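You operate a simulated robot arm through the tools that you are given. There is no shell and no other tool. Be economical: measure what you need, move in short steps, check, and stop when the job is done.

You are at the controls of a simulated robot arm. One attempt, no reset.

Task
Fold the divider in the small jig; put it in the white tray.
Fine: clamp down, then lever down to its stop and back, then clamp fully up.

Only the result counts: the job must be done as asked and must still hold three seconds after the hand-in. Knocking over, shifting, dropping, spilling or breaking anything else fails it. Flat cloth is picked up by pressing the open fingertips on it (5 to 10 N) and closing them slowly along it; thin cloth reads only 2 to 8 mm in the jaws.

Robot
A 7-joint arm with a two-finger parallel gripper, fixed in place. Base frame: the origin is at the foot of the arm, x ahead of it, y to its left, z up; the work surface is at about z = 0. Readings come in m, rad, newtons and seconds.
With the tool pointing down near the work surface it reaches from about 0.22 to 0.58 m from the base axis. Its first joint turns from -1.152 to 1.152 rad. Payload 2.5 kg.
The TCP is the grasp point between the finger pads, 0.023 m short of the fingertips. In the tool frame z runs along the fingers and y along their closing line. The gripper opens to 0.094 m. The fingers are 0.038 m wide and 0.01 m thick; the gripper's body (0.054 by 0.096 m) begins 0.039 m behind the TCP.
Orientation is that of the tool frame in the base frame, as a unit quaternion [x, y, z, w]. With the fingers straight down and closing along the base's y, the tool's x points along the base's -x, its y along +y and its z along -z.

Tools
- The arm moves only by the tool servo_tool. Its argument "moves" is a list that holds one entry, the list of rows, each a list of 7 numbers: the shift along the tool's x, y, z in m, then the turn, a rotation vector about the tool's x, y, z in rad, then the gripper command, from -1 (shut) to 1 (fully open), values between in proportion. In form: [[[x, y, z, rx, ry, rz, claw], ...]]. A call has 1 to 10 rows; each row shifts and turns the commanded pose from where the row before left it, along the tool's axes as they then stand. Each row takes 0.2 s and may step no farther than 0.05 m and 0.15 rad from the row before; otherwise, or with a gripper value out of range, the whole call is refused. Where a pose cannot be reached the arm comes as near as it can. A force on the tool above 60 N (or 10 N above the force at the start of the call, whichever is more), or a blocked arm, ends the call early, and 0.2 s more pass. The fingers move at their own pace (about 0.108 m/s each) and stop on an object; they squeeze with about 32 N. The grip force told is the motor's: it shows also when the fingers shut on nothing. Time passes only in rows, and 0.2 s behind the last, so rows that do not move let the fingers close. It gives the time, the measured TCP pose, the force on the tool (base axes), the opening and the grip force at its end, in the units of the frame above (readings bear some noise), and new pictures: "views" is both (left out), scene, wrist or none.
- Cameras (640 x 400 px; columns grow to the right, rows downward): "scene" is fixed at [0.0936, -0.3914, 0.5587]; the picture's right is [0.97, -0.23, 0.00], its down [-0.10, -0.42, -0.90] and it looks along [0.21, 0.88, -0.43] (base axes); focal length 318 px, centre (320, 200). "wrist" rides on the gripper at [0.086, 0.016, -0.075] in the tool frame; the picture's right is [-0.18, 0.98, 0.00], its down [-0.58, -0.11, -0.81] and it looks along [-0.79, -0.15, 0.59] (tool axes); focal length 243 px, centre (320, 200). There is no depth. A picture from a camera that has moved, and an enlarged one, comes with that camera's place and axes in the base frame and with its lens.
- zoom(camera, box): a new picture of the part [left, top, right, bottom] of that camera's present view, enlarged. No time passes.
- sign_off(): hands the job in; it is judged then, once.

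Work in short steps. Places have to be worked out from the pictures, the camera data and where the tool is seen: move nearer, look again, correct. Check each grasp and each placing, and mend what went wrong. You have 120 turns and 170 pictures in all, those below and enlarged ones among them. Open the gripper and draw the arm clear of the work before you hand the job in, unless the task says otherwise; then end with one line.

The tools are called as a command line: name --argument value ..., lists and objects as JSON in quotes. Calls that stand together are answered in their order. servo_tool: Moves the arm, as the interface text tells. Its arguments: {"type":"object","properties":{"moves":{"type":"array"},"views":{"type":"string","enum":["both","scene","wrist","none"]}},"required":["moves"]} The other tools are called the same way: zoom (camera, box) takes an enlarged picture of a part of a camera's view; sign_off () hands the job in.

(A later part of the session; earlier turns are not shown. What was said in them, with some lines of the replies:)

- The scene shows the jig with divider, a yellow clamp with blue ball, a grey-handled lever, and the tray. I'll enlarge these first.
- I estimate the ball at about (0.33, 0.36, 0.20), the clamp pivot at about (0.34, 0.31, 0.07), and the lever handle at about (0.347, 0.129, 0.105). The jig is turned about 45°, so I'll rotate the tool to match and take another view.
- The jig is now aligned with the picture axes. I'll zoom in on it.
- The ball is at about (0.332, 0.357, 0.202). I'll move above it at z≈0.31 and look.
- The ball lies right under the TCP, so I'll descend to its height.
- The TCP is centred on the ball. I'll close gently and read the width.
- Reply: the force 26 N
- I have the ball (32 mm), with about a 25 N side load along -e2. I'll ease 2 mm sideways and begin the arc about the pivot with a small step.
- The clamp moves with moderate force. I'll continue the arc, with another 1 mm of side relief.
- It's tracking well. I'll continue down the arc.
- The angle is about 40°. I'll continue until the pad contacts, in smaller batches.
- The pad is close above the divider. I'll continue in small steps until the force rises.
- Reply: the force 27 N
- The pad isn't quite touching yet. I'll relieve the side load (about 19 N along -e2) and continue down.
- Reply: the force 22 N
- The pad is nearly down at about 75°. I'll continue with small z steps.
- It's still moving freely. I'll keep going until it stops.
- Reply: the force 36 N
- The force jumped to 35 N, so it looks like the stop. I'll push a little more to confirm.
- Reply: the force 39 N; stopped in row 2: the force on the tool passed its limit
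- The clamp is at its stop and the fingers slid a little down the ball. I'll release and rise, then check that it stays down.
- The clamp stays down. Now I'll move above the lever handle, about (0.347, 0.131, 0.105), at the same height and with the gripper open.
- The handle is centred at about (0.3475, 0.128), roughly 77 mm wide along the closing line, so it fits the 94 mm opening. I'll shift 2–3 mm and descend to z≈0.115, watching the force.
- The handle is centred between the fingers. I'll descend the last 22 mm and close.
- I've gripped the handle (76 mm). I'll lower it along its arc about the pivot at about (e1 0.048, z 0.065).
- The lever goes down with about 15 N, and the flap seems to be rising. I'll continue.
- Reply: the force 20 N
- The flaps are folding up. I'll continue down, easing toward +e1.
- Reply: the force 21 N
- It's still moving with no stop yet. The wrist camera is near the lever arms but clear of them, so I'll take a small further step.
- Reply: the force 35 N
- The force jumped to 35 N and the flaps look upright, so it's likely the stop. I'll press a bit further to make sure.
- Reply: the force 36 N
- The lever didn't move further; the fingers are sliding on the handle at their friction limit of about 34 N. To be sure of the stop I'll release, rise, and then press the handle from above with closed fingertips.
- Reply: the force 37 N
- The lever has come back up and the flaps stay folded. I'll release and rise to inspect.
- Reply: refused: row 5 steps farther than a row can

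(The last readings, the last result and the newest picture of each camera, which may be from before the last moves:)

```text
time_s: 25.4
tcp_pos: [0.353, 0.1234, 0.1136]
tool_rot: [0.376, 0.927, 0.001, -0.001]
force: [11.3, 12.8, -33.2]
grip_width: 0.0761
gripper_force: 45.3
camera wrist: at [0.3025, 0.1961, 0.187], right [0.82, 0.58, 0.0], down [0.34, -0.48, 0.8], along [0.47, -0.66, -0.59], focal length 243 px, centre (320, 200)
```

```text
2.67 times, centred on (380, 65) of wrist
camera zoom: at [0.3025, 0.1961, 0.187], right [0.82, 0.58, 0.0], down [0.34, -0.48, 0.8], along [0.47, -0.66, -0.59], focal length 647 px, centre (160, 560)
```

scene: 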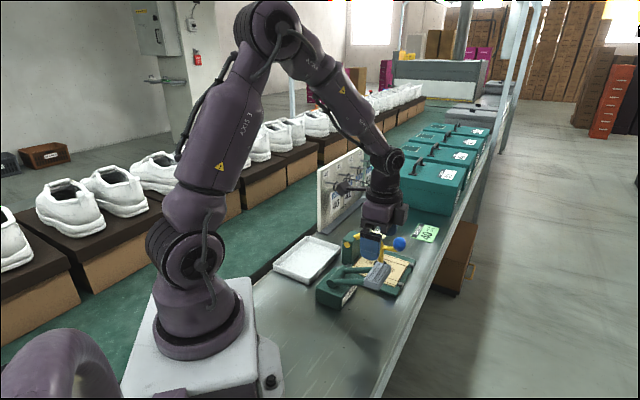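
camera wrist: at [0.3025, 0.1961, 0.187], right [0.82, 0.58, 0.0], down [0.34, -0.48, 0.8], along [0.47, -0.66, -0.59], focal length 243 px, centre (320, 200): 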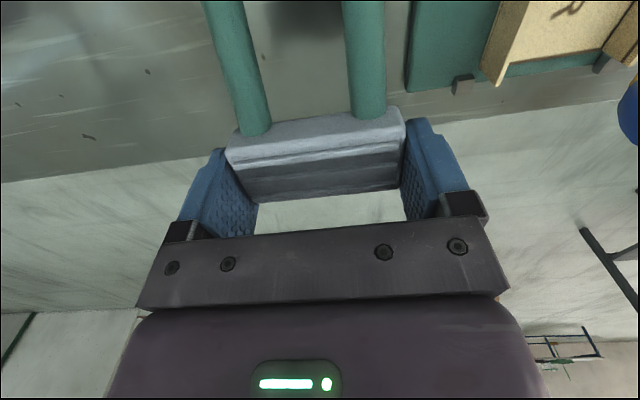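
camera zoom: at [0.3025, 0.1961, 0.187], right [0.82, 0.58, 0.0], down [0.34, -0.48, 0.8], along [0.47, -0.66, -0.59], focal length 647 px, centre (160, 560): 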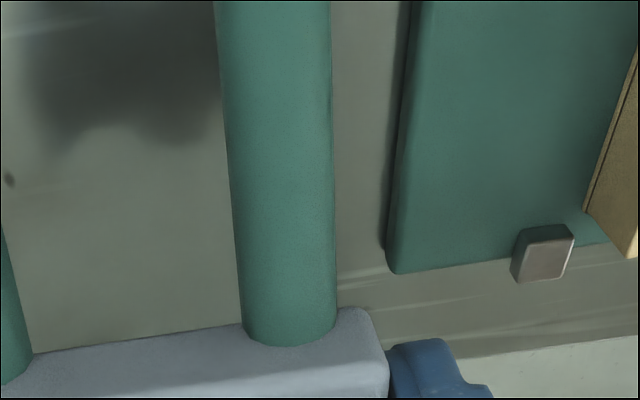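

Row 5 was too long; I'll redo it with shorter steps.

servo_tool --moves '[[[0, 0, 0, 0, 0, 0, 1], [0, 0, 0, 0, 0, 0, 1], [0, 0, 0, 0, 0, 0, 1], [0, 0, -0.04, 0, 0, 0, 1], [0.02, 0, -0.04, 0, 0, 0, 1], [0.03, 0, -0.03, 0, 0, 0, 1], [0, 0, 0, 0, 0, 0, 1]]]' --views "wrist"

zoom --camera "scene" --box '[310, 180, 430, 300]'

zoom --camera "wrist" --box '[260, 0, 500, 130]'

```text
time_s: 27.0
tcp_pos: [0.3153, 0.1591, 0.2253]
tool_rot: [0.375, 0.927, 0.0, 0.0]
force: [0.1, -0.1, -0.6]
grip_width: 0.0943
gripper_force: 0.1
camera wrist: at [0.266, 0.2313, 0.2982], right [0.82, 0.58, 0.0], down [0.34, -0.48, 0.81], along [0.47, -0.66, -0.59], focal length 243 px, centre (320, 200)
```

wrist: 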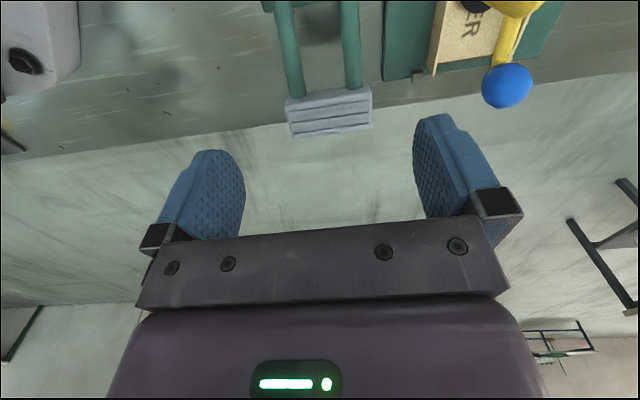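

```text
3.33 times, centred on (370, 240) of scene
camera zoom: at [0.0936, -0.3914, 0.5587], right [0.97, -0.23, 0.0], down [-0.1, -0.42, -0.9], along [0.21, 0.88, -0.43], focal length 1061 px, centre (153, 67)
```

zoom: 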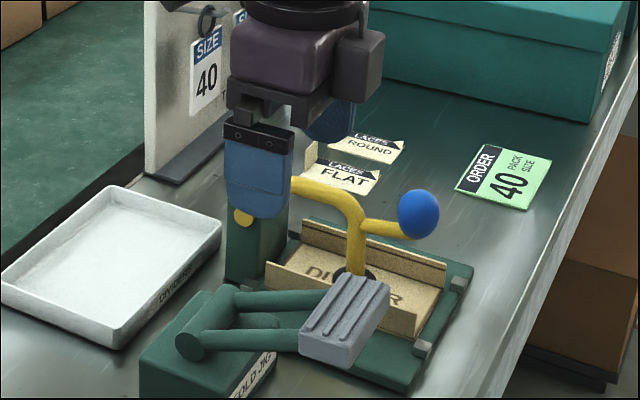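

```text
2.67 times, centred on (380, 65) of wrist
camera zoom: at [0.266, 0.2313, 0.2982], right [0.82, 0.58, 0.0], down [0.34, -0.48, 0.81], along [0.47, -0.66, -0.59], focal length 647 px, centre (160, 560)
```

zoom: 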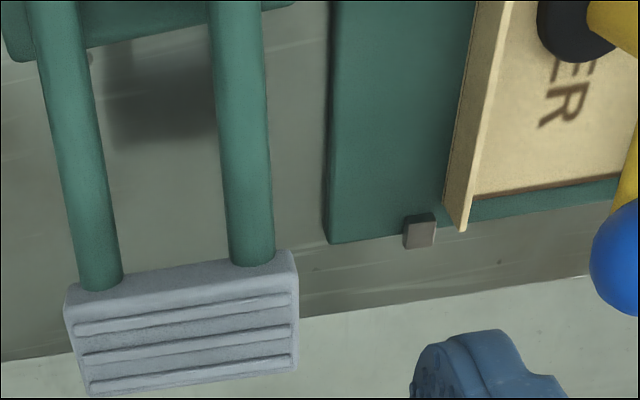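

Both flaps stand upright and the lever is back at its original place. The ball is now at about (0.4535, 0.233, 0.10); I'll move above it.

servo_tool --moves '[[[-0.012, 0.037, 0.0, 0, 0, 0, 0.3], [-0.012, 0.037, 0.0, 0, 0, 0, 0.3], [-0.012, 0.037, 0.02, 0, 0, 0, 0.3], [-0.0115, 0.038, 0.03, 0, 0, 0, 0.3], [0, 0, 0, 0, 0, 0, 0.3]]]' --views "wrist"

```text
time_s: 28.2
tcp_pos: [0.4555, 0.2312, 0.1713]
tool_rot: [0.374, 0.927, 0.0, 0.0]
force: [0.1, 0.2, 0.6]
grip_width: 0.061
gripper_force: 0.1
camera wrist: at [0.4057, 0.303, 0.2455], right [0.82, 0.58, 0.0], down [0.34, -0.48, 0.81], along [0.47, -0.66, -0.59], focal length 243 px, centre (320, 200)
```

wrist: 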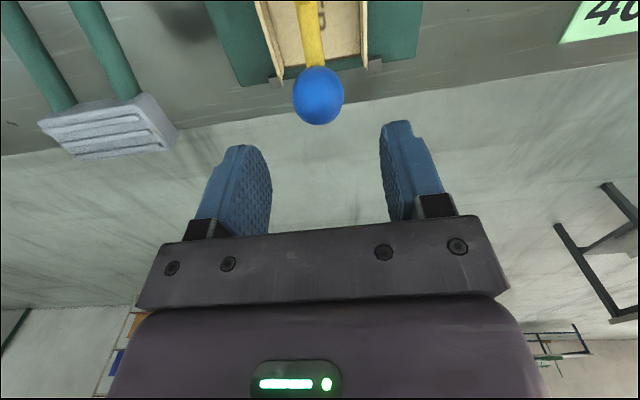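

The ball is at about (0.454, 0.235, 0.103). I'll descend and grip.

servo_tool --moves '[[[0.001, 0, 0.03, 0, 0, 0, 0.3], [0.002, 0, 0.025, 0, 0, 0, 0.3], [0, 0, 0.013, 0, 0, 0, 0.3], [0, 0, 0, 0, 0, 0, -0.2], [0, 0, 0, 0, 0, 0, -1], [0, 0, 0, 0, 0, 0, -1]]]' --views "wrist"

```text
time_s: 29.6
tcp_pos: [0.4517, 0.2334, 0.1041]
tool_rot: [0.375, 0.927, -0.001, -0.001]
force: [-6.1, -3.7, 0.1]
grip_width: 0.0319
gripper_force: 45.1
camera wrist: at [0.4018, 0.3061, 0.1787], right [0.82, 0.58, 0.0], down [0.34, -0.48, 0.81], along [0.47, -0.66, -0.59], focal length 243 px, centre (320, 200)
```

wrist: 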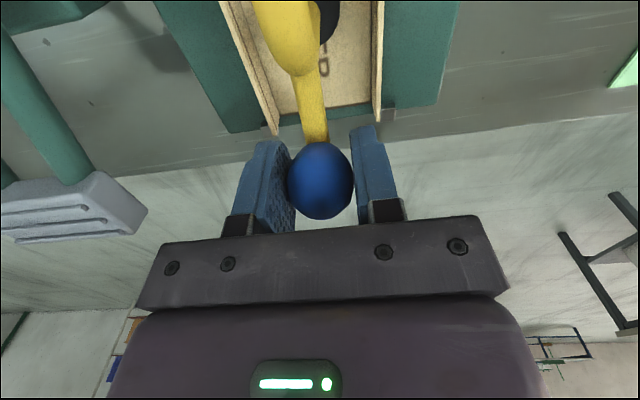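

Gripped. I'll reverse the arc upward in steps.

servo_tool --moves '[[[0.004, 0, -0.0132, 0, 0, 0, -1], [0.0055, 0, -0.0129, 0, 0, 0, -1], [0.0066, 0, -0.0121, 0, 0, 0, -1], [0.0078, 0, -0.0113, 0, 0, 0, -1], [0.0091, 0, -0.0107, 0, 0, 0, -1], [0, 0, 0, 0, 0, 0, -1]]]' --views "none"

zoom --camera "scene" --box '[310, 180, 430, 300]'

```text
time_s: 31.0
tcp_pos: [0.4291, 0.2566, 0.1655]
tool_rot: [0.375, 0.927, 0.002, 0.001]
force: [6.2, -12.3, 2.7]
grip_width: 0.0321
gripper_force: 45.3
```

```text
3.33 times, centred on (370, 240) of scene
camera zoom: at [0.0935, -0.3914, 0.5587], right [0.97, -0.23, 0.0], down [-0.1, -0.42, -0.9], along [0.21, 0.88, -0.43], focal length 1061 px, centre (153, 67)
```

zoom: 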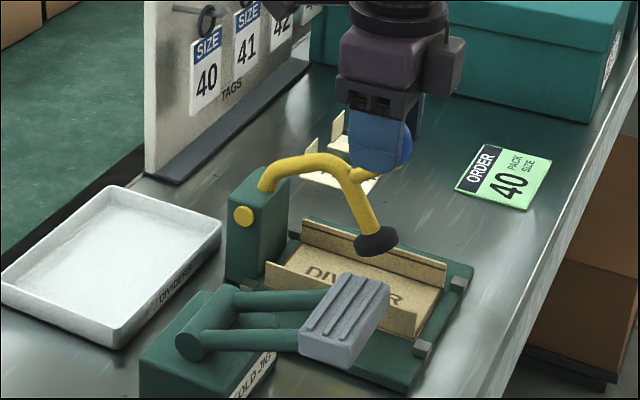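

The clamp is rising with the ball. I'll continue the arc.

servo_tool --moves '[[[0.0099, 0, -0.0096, 0, 0, 0, -1], [0.0108, 0, -0.0086, 0, 0, 0, -1], [0.0118, 0, -0.0075, 0, 0, 0, -1], [0.0123, 0, -0.0062, 0, 0, 0, -1], [0.0128, 0, -0.005, 0, 0, 0, -1], [0.0135, 0, -0.0037, 0, 0, 0, -1], [0, 0, 0, 0, 0, 0, -1]]]' --views "none"

zoom --camera "scene" --box '[310, 160, 430, 280]'

```text
time_s: 32.6
tcp_pos: [0.3781, 0.3053, 0.2074]
tool_rot: [0.375, 0.927, 0.003, 0.002]
force: [18.8, 3.6, 7.1]
grip_width: 0.0321
gripper_force: 44.6
```

```text
3.33 times, centred on (370, 220) of scene
camera zoom: at [0.0935, -0.3914, 0.5587], right [0.97, -0.23, 0.0], down [-0.1, -0.42, -0.9], along [0.21, 0.88, -0.43], focal length 1061 px, centre (153, 133)
```

zoom: 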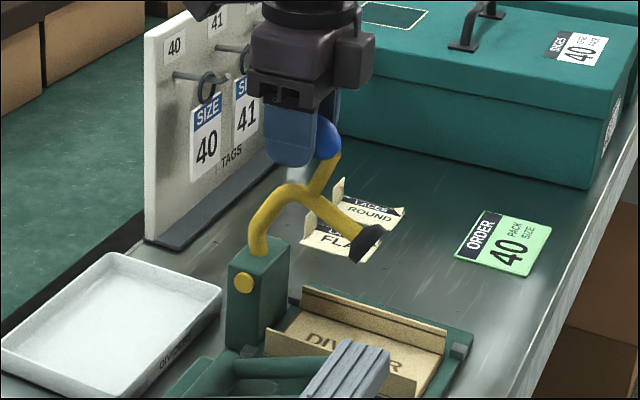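

The ball seems to sit near the +e1 edge of the pads. I'll check with the wrist view.

zoom --camera "wrist" --box '[160, 60, 480, 260]'

```text
2.00 times, centred on (320, 160) of wrist
camera zoom: at [0.3278, 0.3789, 0.2816], right [0.81, 0.58, 0.01], down [0.34, -0.49, 0.81], along [0.47, -0.65, -0.59], focal length 485 px, centre (320, 280)
```

zoom: 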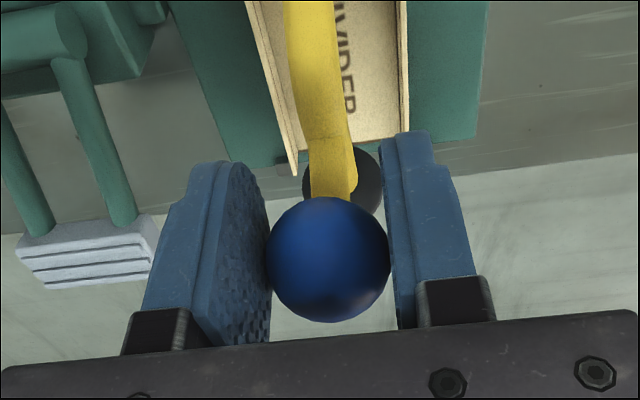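

The ball is about 1 cm toward +e1 in the pads, so I'll regrip it centred.

servo_tool --moves '[[[0, 0, 0, 0, 0, 0, -0.1], [-0.009, 0.001, 0, 0, 0, 0, -0.1], [0, 0, 0, 0, 0, 0, -1], [0, 0, 0, 0, 0, 0, -1]]]' --views "wrist"

```text
time_s: 33.6
tcp_pos: [0.3835, 0.3002, 0.2064]
tool_rot: [0.375, 0.927, 0.001, 0.0]
force: [0.0, 0.8, -0.5]
grip_width: 0.0001
gripper_force: 31.8
camera wrist: at [0.334, 0.373, 0.2801], right [0.82, 0.58, 0.0], down [0.34, -0.48, 0.81], along [0.47, -0.66, -0.59], focal length 243 px, centre (320, 200)
```

wrist: 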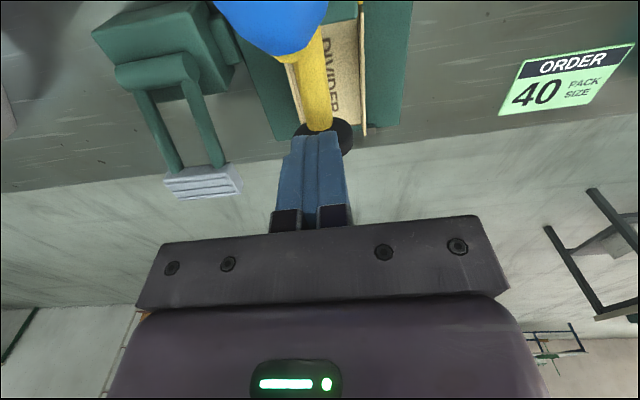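

The clamp swung up by itself once released. I'll check where it stands.

zoom --camera "scene" --box '[290, 140, 450, 300]'

```text
2.50 times, centred on (370, 220) of scene
camera zoom: at [0.0936, -0.3914, 0.5587], right [0.97, -0.23, 0.0], down [-0.1, -0.42, -0.9], along [0.21, 0.88, -0.43], focal length 796 px, centre (195, 150)
```

zoom: 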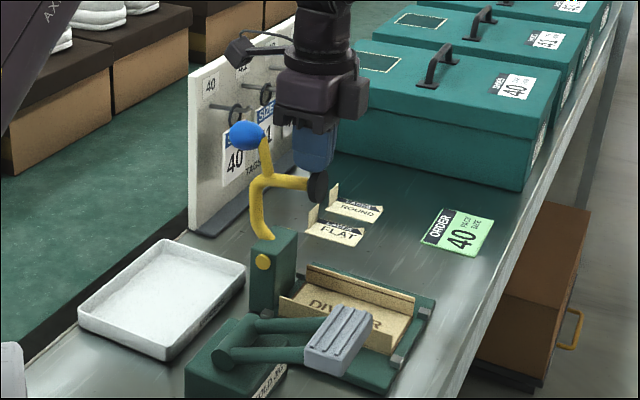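

The clamp is back at its start pose, fully up. Next I'll pick the folded divider by its lever-side flap. To keep the wrist camera off the clamp I'll rise and turn the tool about 180°, so the camera sits on the +e1 side.

servo_tool --moves '[[[-0.02, 0, -0.04, 0, 0, 0, -1], [-0.02, 0, -0.04, 0, 0, 0, -0.2], [-0.02, 0, -0.04, 0, 0, 0, -0.2], [0, 0, 0, 0, 0, -0.1496, -0.2], [0, 0, 0, 0, 0, -0.1496, -0.2], [0, 0, 0, 0, 0, -0.1496, -0.2], [0, 0, 0, 0, 0, -0.1496, -0.2], [0, 0, 0, 0, 0, -0.1496, -0.2], [0, 0, 0, 0, 0, -0.1496, -0.2], [0, 0, 0, 0, 0, -0.1496, -0.2]]]' --views "none"

servo_tool --moves '[[[0, 0, 0, 0, 0, -0.1496, -0.2], [0, 0, 0, 0, 0, -0.1496, -0.2], [0, 0, 0, 0, 0, -0.1496, -0.2], [0, 0, 0, 0, 0, -0.1496, -0.2], [0, 0, 0, 0, 0, -0.1496, -0.2], [0, 0, 0, 0, 0, -0.1496, -0.2], [0, 0, 0, 0, 0, -0.1496, -0.2], [0, 0, 0, 0, 0, 0, -0.2]]]' --views "both"

```text
time_s: 35.8
tcp_pos: [0.4278, 0.2577, 0.3268]
tool_rot: [-0.141, 0.99, 0.0, -0.001]
force: [-0.4, 1.1, 0.2]
grip_width: 0.0377
gripper_force: 0.1
```

```text
time_s: 37.6
tcp_pos: [0.4279, 0.2574, 0.3256]
tool_rot: [-0.616, 0.788, 0.0, 0.001]
force: [-0.4, 0.8, -0.5]
grip_width: 0.0375
gripper_force: 0.2
camera wrist: at [0.3929, 0.1783, 0.4005], right [-0.91, 0.41, 0.0], down [0.25, 0.54, 0.81], along [0.33, 0.73, -0.59], focal length 243 px, centre (320, 200)
```

scene: 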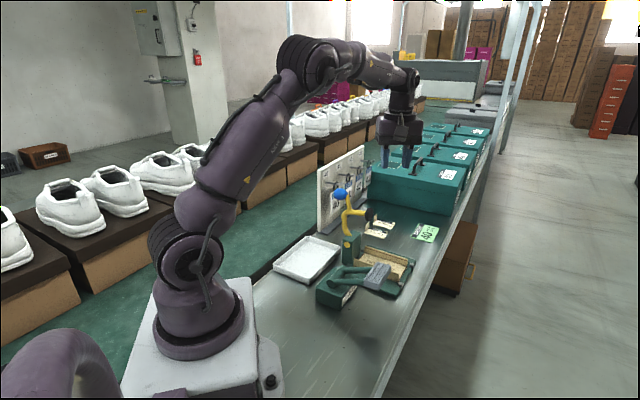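
wrist: 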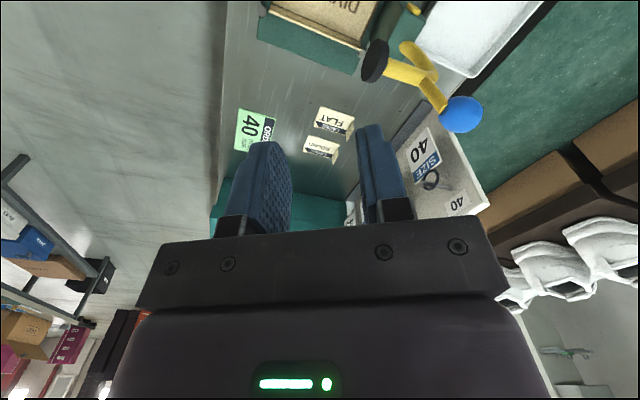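

The turn is going fine; I need about 1.04 rad more.

servo_tool --moves '[[[0, 0, 0, 0, 0, -0.149, -0.2], [0, 0, 0, 0, 0, -0.149, -0.2], [0, 0, 0, 0, 0, -0.149, -0.2], [0, 0, 0, 0, 0, -0.149, -0.2], [0, 0, 0, 0, 0, -0.149, -0.2], [0, 0, 0, 0, 0, -0.149, -0.2], [0, 0, 0, 0, 0, -0.149, -0.2], [0, 0, 0, 0, 0, 0, -0.2]]]' --views "wrist"

```text
time_s: 39.4
tcp_pos: [0.4279, 0.2593, 0.325]
tool_rot: [0.927, -0.375, -0.002, -0.001]
force: [0.3, 1.4, 1.0]
grip_width: 0.0378
gripper_force: 0.1
camera wrist: at [0.4791, 0.1873, 0.399], right [-0.82, -0.58, 0.0], down [-0.34, 0.48, 0.81], along [-0.47, 0.66, -0.59], focal length 243 px, centre (320, 200)
```

wrist: 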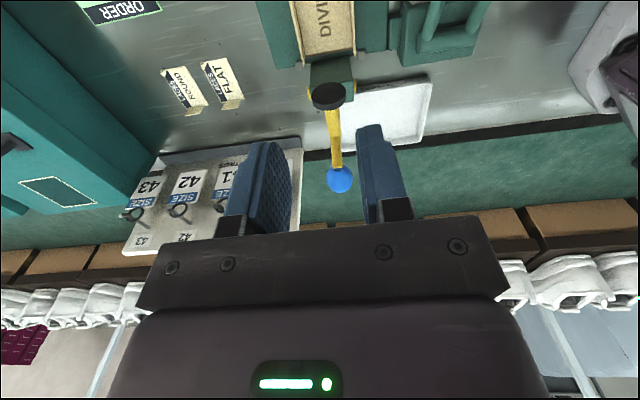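

The orientation is as planned. I'll move toward the near flap's line, stay on the +e1 side, and lower to see the divider.

servo_tool --moves '[[[0.02, 0.01, 0.03, 0, 0, 0, -0.2], [0.02, 0.01, 0.03, 0, 0, 0, -0.2], [0.01, 0.017, 0.03, 0, 0, 0, -0.2], [0, 0, 0, 0, 0, 0, -0.2]]]' --views "wrist"

zoom --camera "wrist" --box '[200, 0, 440, 150]'

zoom --camera "scene" --box '[310, 190, 430, 290]'

```text
time_s: 40.4
tcp_pos: [0.4368, 0.1969, 0.2354]
tool_rot: [0.927, -0.376, -0.001, -0.001]
force: [1.0, -0.1, 0.3]
grip_width: 0.0377
gripper_force: 0.0
camera wrist: at [0.4879, 0.1252, 0.3093], right [-0.82, -0.58, 0.0], down [-0.34, 0.48, 0.81], along [-0.46, 0.66, -0.59], focal length 243 px, centre (320, 200)
```

wrist: 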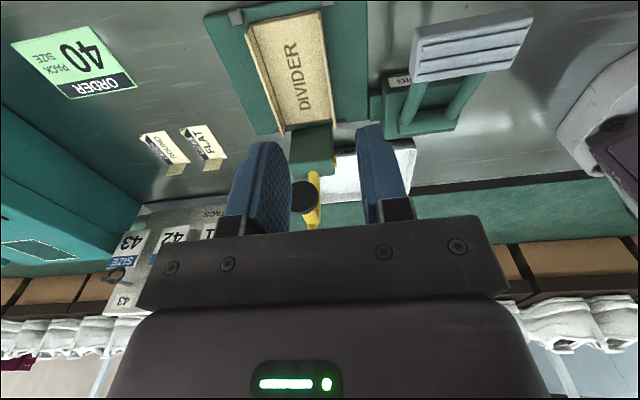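

```text
2.67 times, centred on (320, 75) of wrist
camera zoom: at [0.4879, 0.1252, 0.3093], right [-0.82, -0.58, 0.0], down [-0.34, 0.48, 0.81], along [-0.46, 0.66, -0.59], focal length 647 px, centre (320, 533)
```

zoom: 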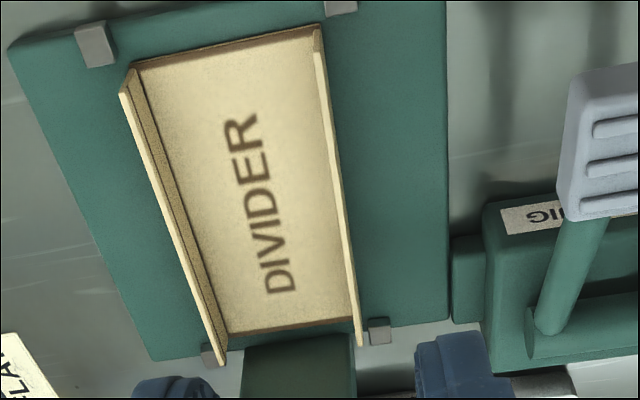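

```text
4.00 times, centred on (370, 240) of scene
camera zoom: at [0.0936, -0.3914, 0.5587], right [0.97, -0.23, 0.0], down [-0.1, -0.42, -0.9], along [0.21, 0.88, -0.43], focal length 1273 px, centre (120, 40)
```

zoom: 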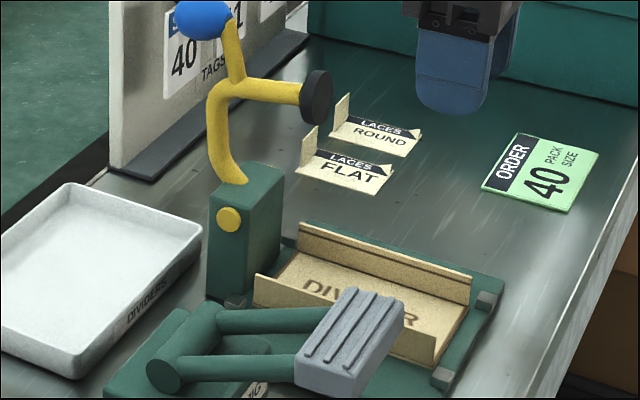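

The near flap runs along e1 from 0.054 to 0.18 at e2≈0.4475, with its top at z≈0.038. I'll descend to just above it at e1≈0.14.

servo_tool --moves '[[[-0.012, -0.0015, 0.03, 0, 0, 0, -0.2], [-0.012, 0, 0.04, 0, 0, 0, -0.2], [-0.012, 0, 0.04, 0, 0, 0, -0.2], [0, 0, 0.03, 0, 0, 0, -0.2], [0, 0, 0, 0, 0, 0, -0.2]]]' --views "wrist"

zoom --camera "scene" --box '[310, 190, 430, 290]'

```text
time_s: 41.6
tcp_pos: [0.414, 0.2235, 0.0952]
tool_rot: [0.926, -0.377, -0.001, -0.001]
force: [0.0, -0.3, 0.2]
grip_width: 0.0375
gripper_force: 0.1
camera wrist: at [0.465, 0.1516, 0.1698], right [-0.82, -0.58, 0.0], down [-0.34, 0.48, 0.81], along [-0.46, 0.66, -0.59], focal length 243 px, centre (320, 200)
```

wrist: 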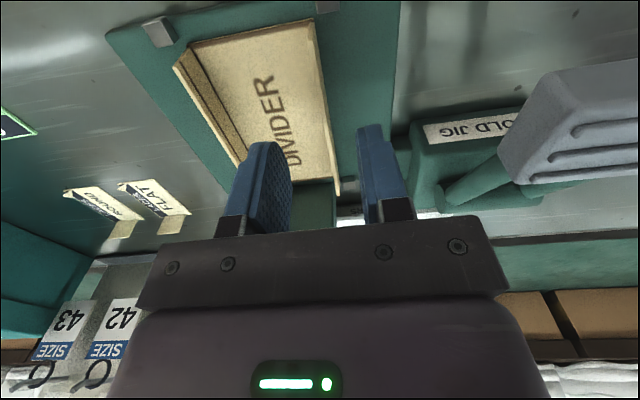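

```text
4.00 times, centred on (370, 240) of scene
camera zoom: at [0.0936, -0.3914, 0.5587], right [0.97, -0.23, 0.0], down [-0.1, -0.42, -0.9], along [0.21, 0.88, -0.43], focal length 1273 px, centre (120, 40)
```

zoom: 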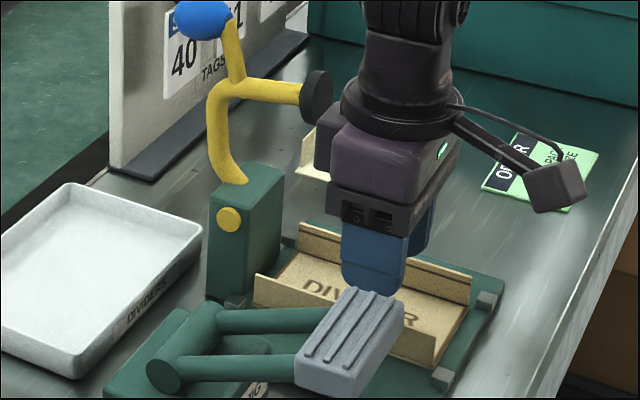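

The flap lies between the fingers. I'll descend to TCP z≈0.045 and close slowly.

servo_tool --moves '[[[0, 0.0015, 0.02, 0, 0, 0, -0.2], [0, 0, 0.02, 0, 0, 0, -0.2], [0, 0, 0.01, 0, 0, 0, -0.2], [0, 0, 0, 0, 0, 0, -0.2]]]' --views "wrist"

zoom --camera "scene" --box '[310, 190, 430, 290]'

```text
time_s: 42.6
tcp_pos: [0.4122, 0.2237, 0.0457]
tool_rot: [0.926, -0.377, 0.0, -0.001]
force: [-0.4, 0.6, 0.3]
grip_width: 0.0373
gripper_force: 0.0
camera wrist: at [0.4646, 0.1524, 0.1195], right [-0.82, -0.58, 0.0], down [-0.34, 0.48, 0.81], along [-0.46, 0.66, -0.59], focal length 243 px, centre (320, 200)
```

wrist: 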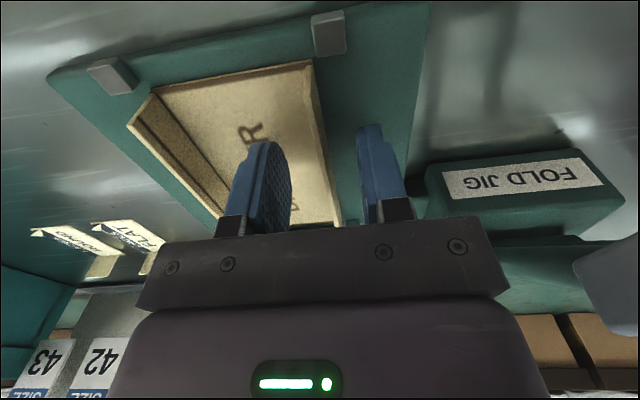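

```text
4.00 times, centred on (370, 240) of scene
camera zoom: at [0.0936, -0.3914, 0.5587], right [0.97, -0.23, 0.0], down [-0.1, -0.42, -0.9], along [0.21, 0.88, -0.43], focal length 1273 px, centre (120, 40)
```

zoom: 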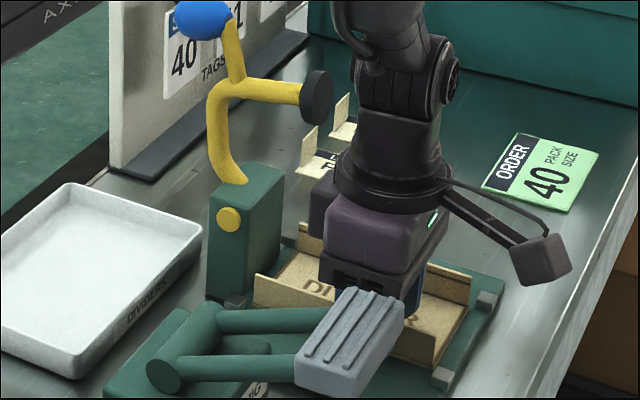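

The fingers straddle the flap, so I'll close gradually.

servo_tool --moves '[[[0, 0, 0, 0, 0, 0, -0.45], [0, 0, 0, 0, 0, 0, -0.65], [0, 0, 0, 0, 0, 0, -0.8], [0, 0, 0, 0, 0, 0, -0.9], [0, 0, 0, 0, 0, 0, -1], [0, 0, 0, 0, 0, 0, -1]]]' --views "wrist"

```text
time_s: 44.0
tcp_pos: [0.4129, 0.2252, 0.0463]
tool_rot: [0.926, -0.377, 0.0, -0.002]
force: [-0.4, -1.0, -0.5]
grip_width: 0.0029
gripper_force: 32.1
camera wrist: at [0.4645, 0.1524, 0.1196], right [-0.82, -0.58, 0.0], down [-0.34, 0.48, 0.81], along [-0.46, 0.66, -0.59], focal length 243 px, centre (320, 200)
```

wrist: 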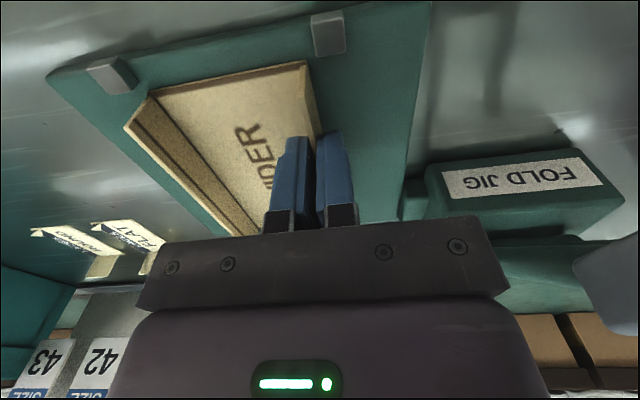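

The flap is held (2.9 mm). I'll lift 5 cm, keeping the divider below the raised clamp pad, and check.

servo_tool --moves '[[[0, 0, -0.01, 0, 0, 0, -1], [0, 0, -0.02, 0, 0, 0, -1], [0, 0, -0.02, 0, 0, 0, -1], [0, 0, 0, 0, 0, 0, -1]]]' --views "wrist"

zoom --camera "scene" --box '[310, 190, 430, 290]'

```text
time_s: 45.0
tcp_pos: [0.4124, 0.2231, 0.0956]
tool_rot: [0.926, -0.377, -0.001, -0.001]
force: [-0.2, -0.5, -0.8]
grip_width: 0.0027
gripper_force: 32.2
camera wrist: at [0.4639, 0.1515, 0.1701], right [-0.82, -0.58, 0.0], down [-0.34, 0.48, 0.81], along [-0.46, 0.66, -0.59], focal length 243 px, centre (320, 200)
```

wrist: 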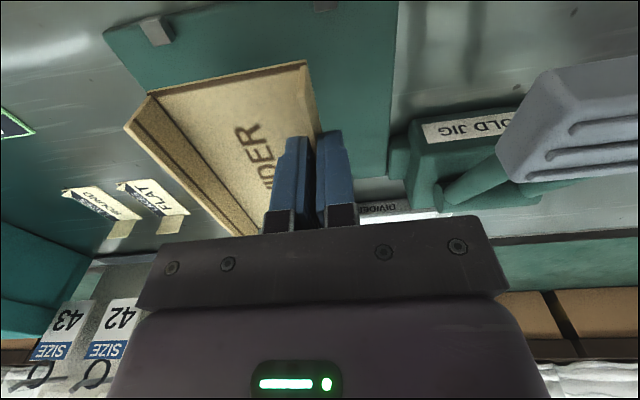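

```text
4.00 times, centred on (370, 240) of scene
camera zoom: at [0.0936, -0.3914, 0.5587], right [0.97, -0.23, 0.0], down [-0.1, -0.42, -0.9], along [0.21, 0.88, -0.43], focal length 1273 px, centre (120, 40)
```

zoom: 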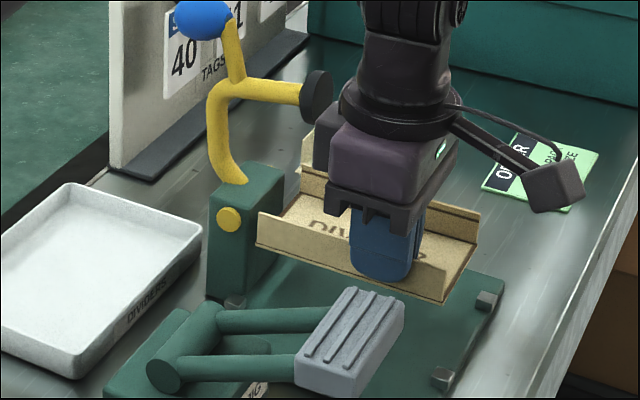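

The divider lifted cleanly. I'll move +e1 clear of the clamp, then go up.

servo_tool --moves '[[[0.02, 0, 0, 0, 0, 0, -1], [0.03, 0, 0, 0, 0, 0, -1], [0.03, 0, 0, 0, 0, 0, -1], [0, 0, -0.03, 0, 0, 0, -1], [0, 0, -0.04, 0, 0, 0, -1], [0, 0, -0.04, 0, 0, 0, -1], [0, 0, -0.04, 0, 0, 0, -1], [0, 0, -0.04, 0, 0, 0, -1], [0, 0, -0.03, 0, 0, 0, -1], [0, 0, 0, 0, 0, 0, -1]]]' --views "scene"

```text
time_s: 47.2
tcp_pos: [0.4696, 0.1659, 0.3156]
tool_rot: [0.927, -0.376, -0.001, -0.002]
force: [-0.3, 0.2, -0.9]
grip_width: 0.0026
gripper_force: 31.8
```

scene: 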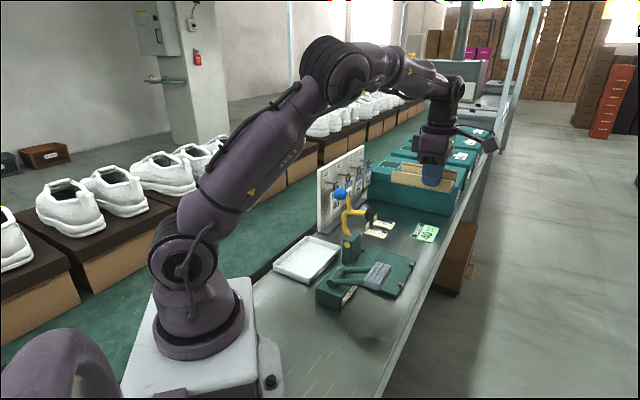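

Still held. I'll turn the tool +90° so the divider's length lies along the tray's long side.

servo_tool --moves '[[[0, 0, 0, 0, 0, 0.1428, -1], [0, 0, 0, 0, 0, 0.1428, -1], [0, 0, 0, 0, 0, 0.1428, -1], [0, 0, 0, 0, 0, 0.1428, -1], [0, 0, 0, 0, 0, 0.1428, -1], [0, 0, 0, 0, 0, 0.1428, -1], [0, 0, 0, 0, 0, 0.1428, -1], [0, 0, 0, 0, 0, 0.1428, -1], [0, 0, 0, 0, 0, 0.1428, -1], [0, 0, 0, 0, 0, 0.1428, -1]]]' --views "none"

servo_tool --moves '[[[0, 0, 0, 0, 0, 0.1428, -1], [0, 0, 0, 0, 0, 0, -1]]]' --views "wrist"

```text
time_s: 49.4
tcp_pos: [0.4688, 0.1671, 0.3169]
tool_rot: [-0.452, 0.892, 0.001, 0.001]
force: [-0.3, -0.1, 0.2]
grip_width: 0.0027
gripper_force: 32.7
```

```text
time_s: 50.0
tcp_pos: [0.4688, 0.1665, 0.316]
tool_rot: [-0.389, 0.921, 0.002, 0.001]
force: [0.1, -0.1, -0.5]
grip_width: 0.0029
gripper_force: 31.5
camera wrist: at [0.3982, 0.1165, 0.3904], right [-0.57, 0.82, 0.0], down [0.48, 0.34, 0.81], along [0.66, 0.46, -0.59], focal length 243 px, centre (320, 200)
```

wrist: 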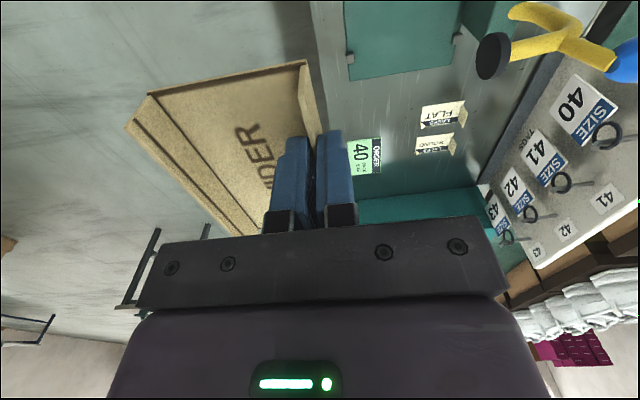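

The orientation is right. I'll fly high along -e1 to above the tray.

servo_tool --moves '[[[0.006, 0.04, 0, 0, 0, 0, -1], [0.006, 0.04, 0, 0, 0, 0, -1], [0.006, 0.04, 0, 0, 0, 0, -1], [0.006, 0.04, 0, 0, 0, 0, -1], [0.006, 0.04, 0, 0, 0, 0, -1], [0.006, 0.04, 0, 0, 0, 0, -1], [0.006, 0.04, 0, 0, 0, 0, -1], [0.006, 0.04, 0, 0, 0, 0, -1], [0.006, 0.016, 0, 0, 0, 0, -1], [0, 0, 0, 0, 0, 0, -1]]]' --views "both"

zoom --camera "scene" --box '[250, 160, 410, 300]'

```text
time_s: 52.2
tcp_pos: [0.1913, 0.3634, 0.3163]
tool_rot: [-0.389, 0.921, 0.001, 0.0]
force: [0.4, 0.1, -0.4]
grip_width: 0.0027
gripper_force: 32.1
camera wrist: at [0.1194, 0.3124, 0.39], right [-0.58, 0.82, 0.0], down [0.48, 0.34, 0.81], along [0.66, 0.47, -0.59], focal length 243 px, centre (320, 200)
```

scene: 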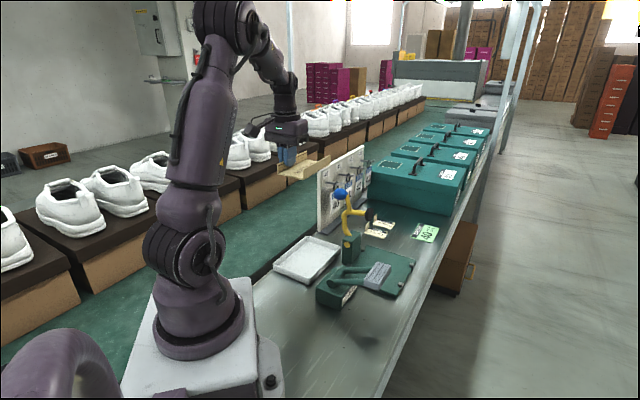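
wrist: 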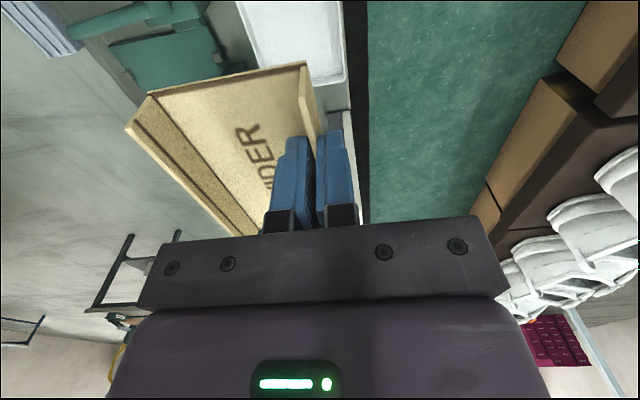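

```text
2.86 times, centred on (330, 230) of scene
camera zoom: at [0.0936, -0.3914, 0.5587], right [0.97, -0.23, 0.0], down [-0.1, -0.42, -0.9], along [0.21, 0.88, -0.43], focal length 910 px, centre (291, 114)
```

zoom: 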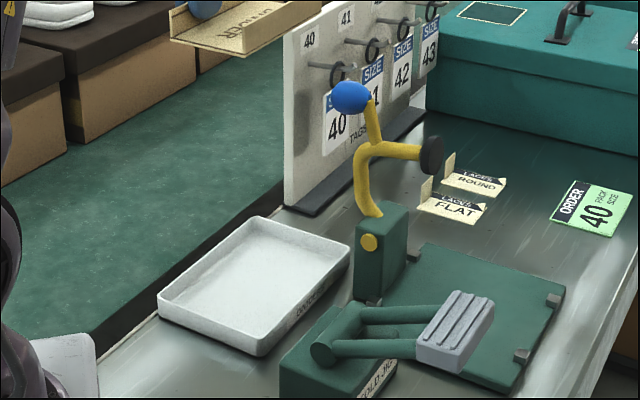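

The tray rim spans about e1 -0.136..-0.021 and e2 0.339..0.507, with the rim at z≈0.022. I'll descend shifted slightly away from the clamp ball, then check.

servo_tool --moves '[[[-0.0042, 0.008, 0.02, 0, 0, 0, -1], [0, 0, 0.04, 0, 0, 0, -1], [0, 0, 0.04, 0, 0, 0, -1], [0, 0, 0.04, 0, 0, 0, -1], [0, 0, 0.04, 0, 0, 0, -1], [0, 0, 0, 0, 0, 0, -1]]]' --views "wrist"

zoom --camera "scene" --box '[250, 160, 410, 300]'

```text
time_s: 53.6
tcp_pos: [0.1903, 0.3702, 0.1362]
tool_rot: [-0.389, 0.921, 0.001, 0.001]
force: [0.6, 1.4, -0.7]
grip_width: 0.0026
gripper_force: 31.7
camera wrist: at [0.1187, 0.32, 0.2092], right [-0.58, 0.82, 0.0], down [0.48, 0.34, 0.81], along [0.66, 0.47, -0.59], focal length 243 px, centre (320, 200)
```

wrist: 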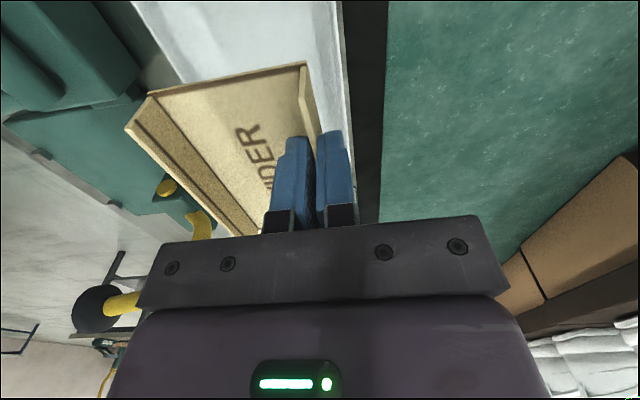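

```text
2.86 times, centred on (330, 230) of scene
camera zoom: at [0.0936, -0.3914, 0.5587], right [0.97, -0.23, 0.0], down [-0.1, -0.42, -0.9], along [0.21, 0.88, -0.43], focal length 910 px, centre (291, 114)
```

zoom: 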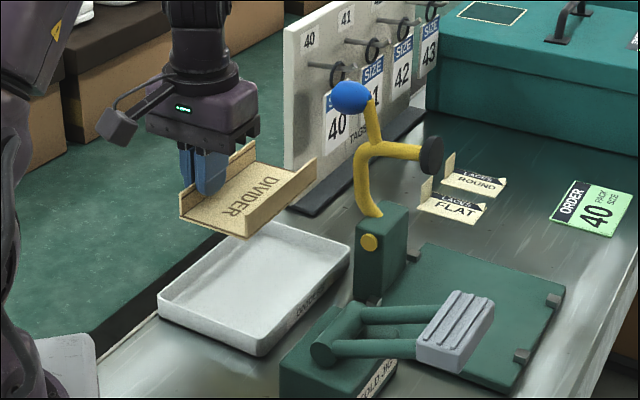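

The predicted and seen divider corners agree. I'll correct 10 mm along +e1 and lower to z≈0.065.

servo_tool --moves '[[[0, -0.0099, 0.02, 0, 0, 0, -1], [0, 0, 0.03, 0, 0, 0, -1], [0, 0, 0.02, 0, 0, 0, -1], [0, 0, 0, 0, 0, 0, -1]]]' --views "wrist"

zoom --camera "scene" --box '[260, 190, 380, 290]'

```text
time_s: 54.6
tcp_pos: [0.1935, 0.3658, 0.066]
tool_rot: [-0.389, 0.921, 0.001, 0.001]
force: [0.3, -0.6, -0.8]
grip_width: 0.0029
gripper_force: 31.6
camera wrist: at [0.1232, 0.3139, 0.1397], right [-0.58, 0.82, 0.0], down [0.48, 0.34, 0.81], along [0.66, 0.47, -0.59], focal length 243 px, centre (320, 200)
```

wrist: 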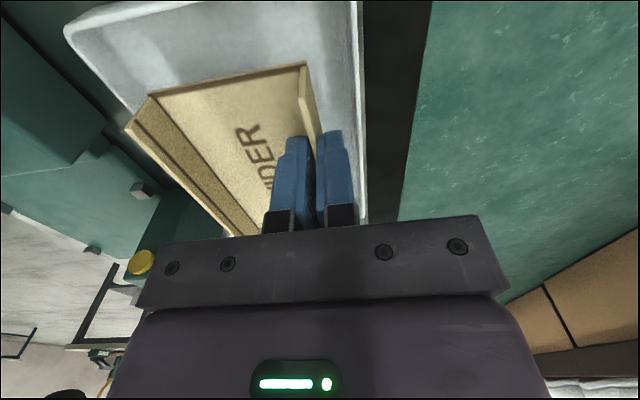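

```text
4.00 times, centred on (320, 240) of scene
camera zoom: at [0.0936, -0.3914, 0.5587], right [0.97, -0.23, 0.0], down [-0.1, -0.42, -0.9], along [0.21, 0.88, -0.43], focal length 1273 px, centre (320, 40)
```

zoom: 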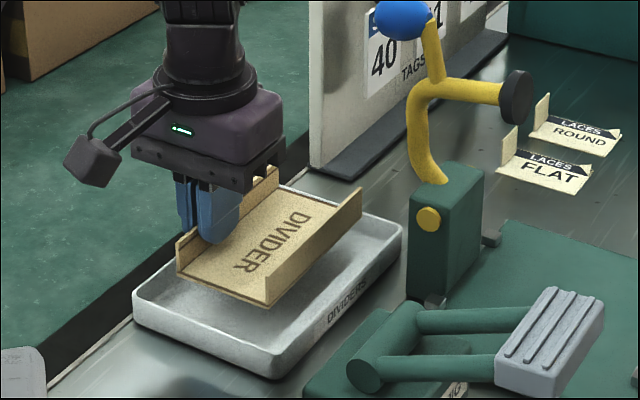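

It's aligned over the tray. I'll lower the last 24 mm with a 4 mm shift, watching the force.

servo_tool --moves '[[[0, -0.004, 0.01, 0, 0, 0, -1], [0, 0, 0.008, 0, 0, 0, -1], [0, 0, 0.005, 0, 0, 0, -1], [0, 0, 0, 0, 0, 0, -1]]]' --views "wrist"

zoom --camera "scene" --box '[260, 190, 380, 290]'

```text
time_s: 55.6
tcp_pos: [0.1977, 0.3629, 0.0438]
tool_rot: [-0.388, 0.922, 0.0, 0.0]
force: [0.6, 1.2, 0.3]
grip_width: 0.0029
gripper_force: 32.2
camera wrist: at [0.1267, 0.311, 0.1171], right [-0.58, 0.82, 0.0], down [0.48, 0.34, 0.81], along [0.66, 0.47, -0.59], focal length 243 px, centre (320, 200)
```

wrist: 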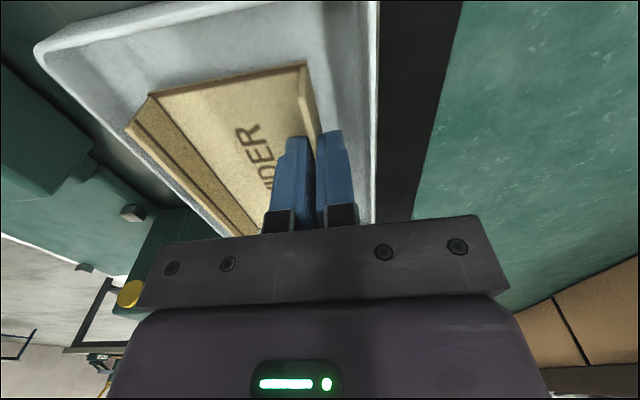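

```text
4.00 times, centred on (320, 240) of scene
camera zoom: at [0.0936, -0.3914, 0.5587], right [0.97, -0.23, 0.0], down [-0.1, -0.42, -0.9], along [0.21, 0.88, -0.43], focal length 1273 px, centre (320, 40)
```

zoom: 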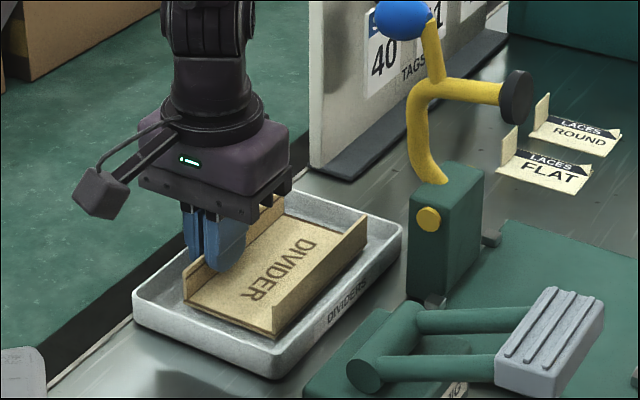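

It's inside the tray. I'll lower a little more until contact.

servo_tool --moves '[[[0, 0, 0.004, 0, 0, 0, -1], [0, 0, 0.003, 0, 0, 0, -1], [0, 0, 0, 0, 0, 0, -1]]]' --views "none"

zoom --camera "scene" --box '[260, 190, 380, 290]'

```text
time_s: 56.4
tcp_pos: [0.1978, 0.3618, 0.0365]
tool_rot: [-0.389, 0.921, 0.002, 0.002]
force: [-2.2, -4.2, 20.5]
grip_width: 0.0026
gripper_force: 31.7
```

```text
4.00 times, centred on (320, 240) of scene
camera zoom: at [0.0935, -0.3915, 0.5587], right [0.97, -0.23, 0.0], down [-0.1, -0.42, -0.9], along [0.21, 0.88, -0.43], focal length 1273 px, centre (320, 40)
```

zoom: 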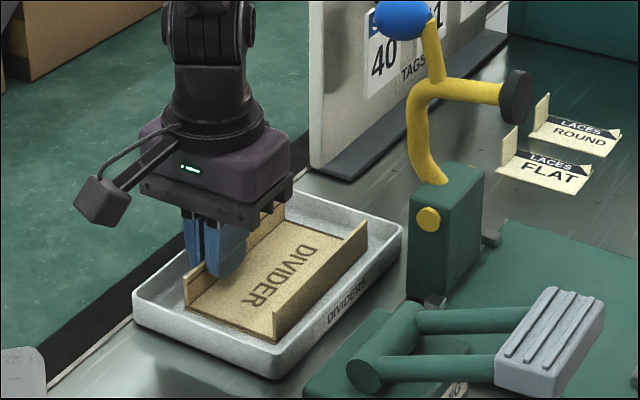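

The divider touches the tray floor (20 N). I'll ease up 1 mm, open slightly, and rise.

servo_tool --moves '[[[0, 0, -0.0015, 0, 0, 0, -1], [0, 0, 0, 0, 0, 0, -0.8], [0, 0, 0, 0, 0, 0, -0.8], [0, 0, -0.02, 0, 0, 0, -0.8], [0, 0, -0.03, 0, 0, 0, -0.8], [0, 0.01, -0.04, 0, 0, 0, -0.8], [0, 0, -0.04, 0, 0, 0, -0.5], [0, 0, -0.04, 0, 0, 0, 0], [0, 0, -0.04, 0, 0, 0, 0], [0, 0, 0, 0, 0, 0, 0]]]' --views "both"

zoom --camera "scene" --box '[260, 160, 420, 300]'

```text
time_s: 58.6
tcp_pos: [0.1921, 0.3692, 0.2487]
tool_rot: [-0.389, 0.921, 0.001, 0.0]
force: [-0.8, 0.2, -0.3]
grip_width: 0.0471
gripper_force: 0.1
camera wrist: at [0.1209, 0.3185, 0.3227], right [-0.58, 0.82, 0.0], down [0.48, 0.34, 0.81], along [0.66, 0.47, -0.59], focal length 243 px, centre (320, 200)
```

scene: 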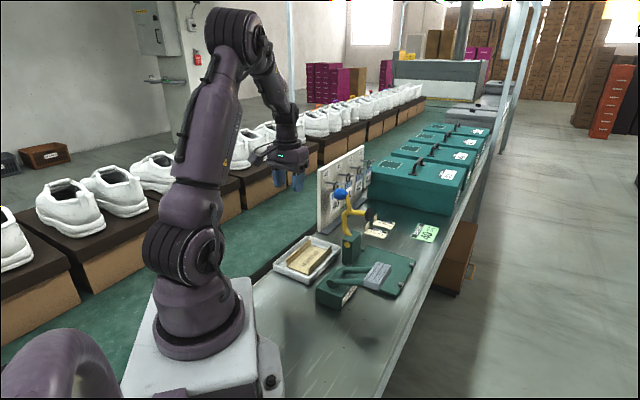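
wrist: 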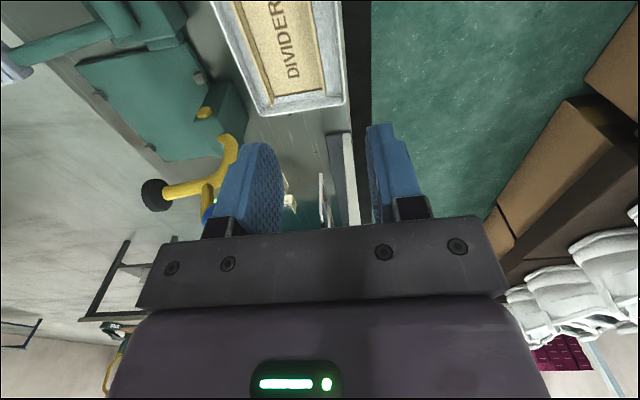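

```text
2.86 times, centred on (340, 230) of scene
camera zoom: at [0.0936, -0.3914, 0.5587], right [0.97, -0.23, 0.0], down [-0.1, -0.42, -0.9], along [0.21, 0.88, -0.43], focal length 910 px, centre (263, 114)
```

zoom: 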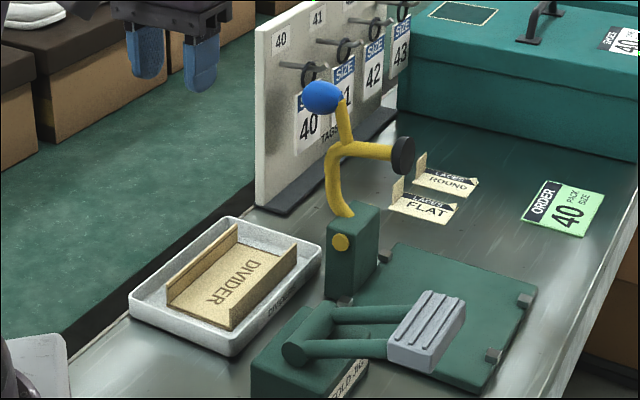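

The folded divider sits flat in the tray with both flaps upright. The clamp is fully up, the lever is back, nothing else has moved, and the arm is clear. I'm handing in.

sign_off

```text
The job is handed in.
```

The divider was folded in the small jig and is lying in the white tray with both flaps upright. The lever and clamp are back where they started, and I've handed the job in.
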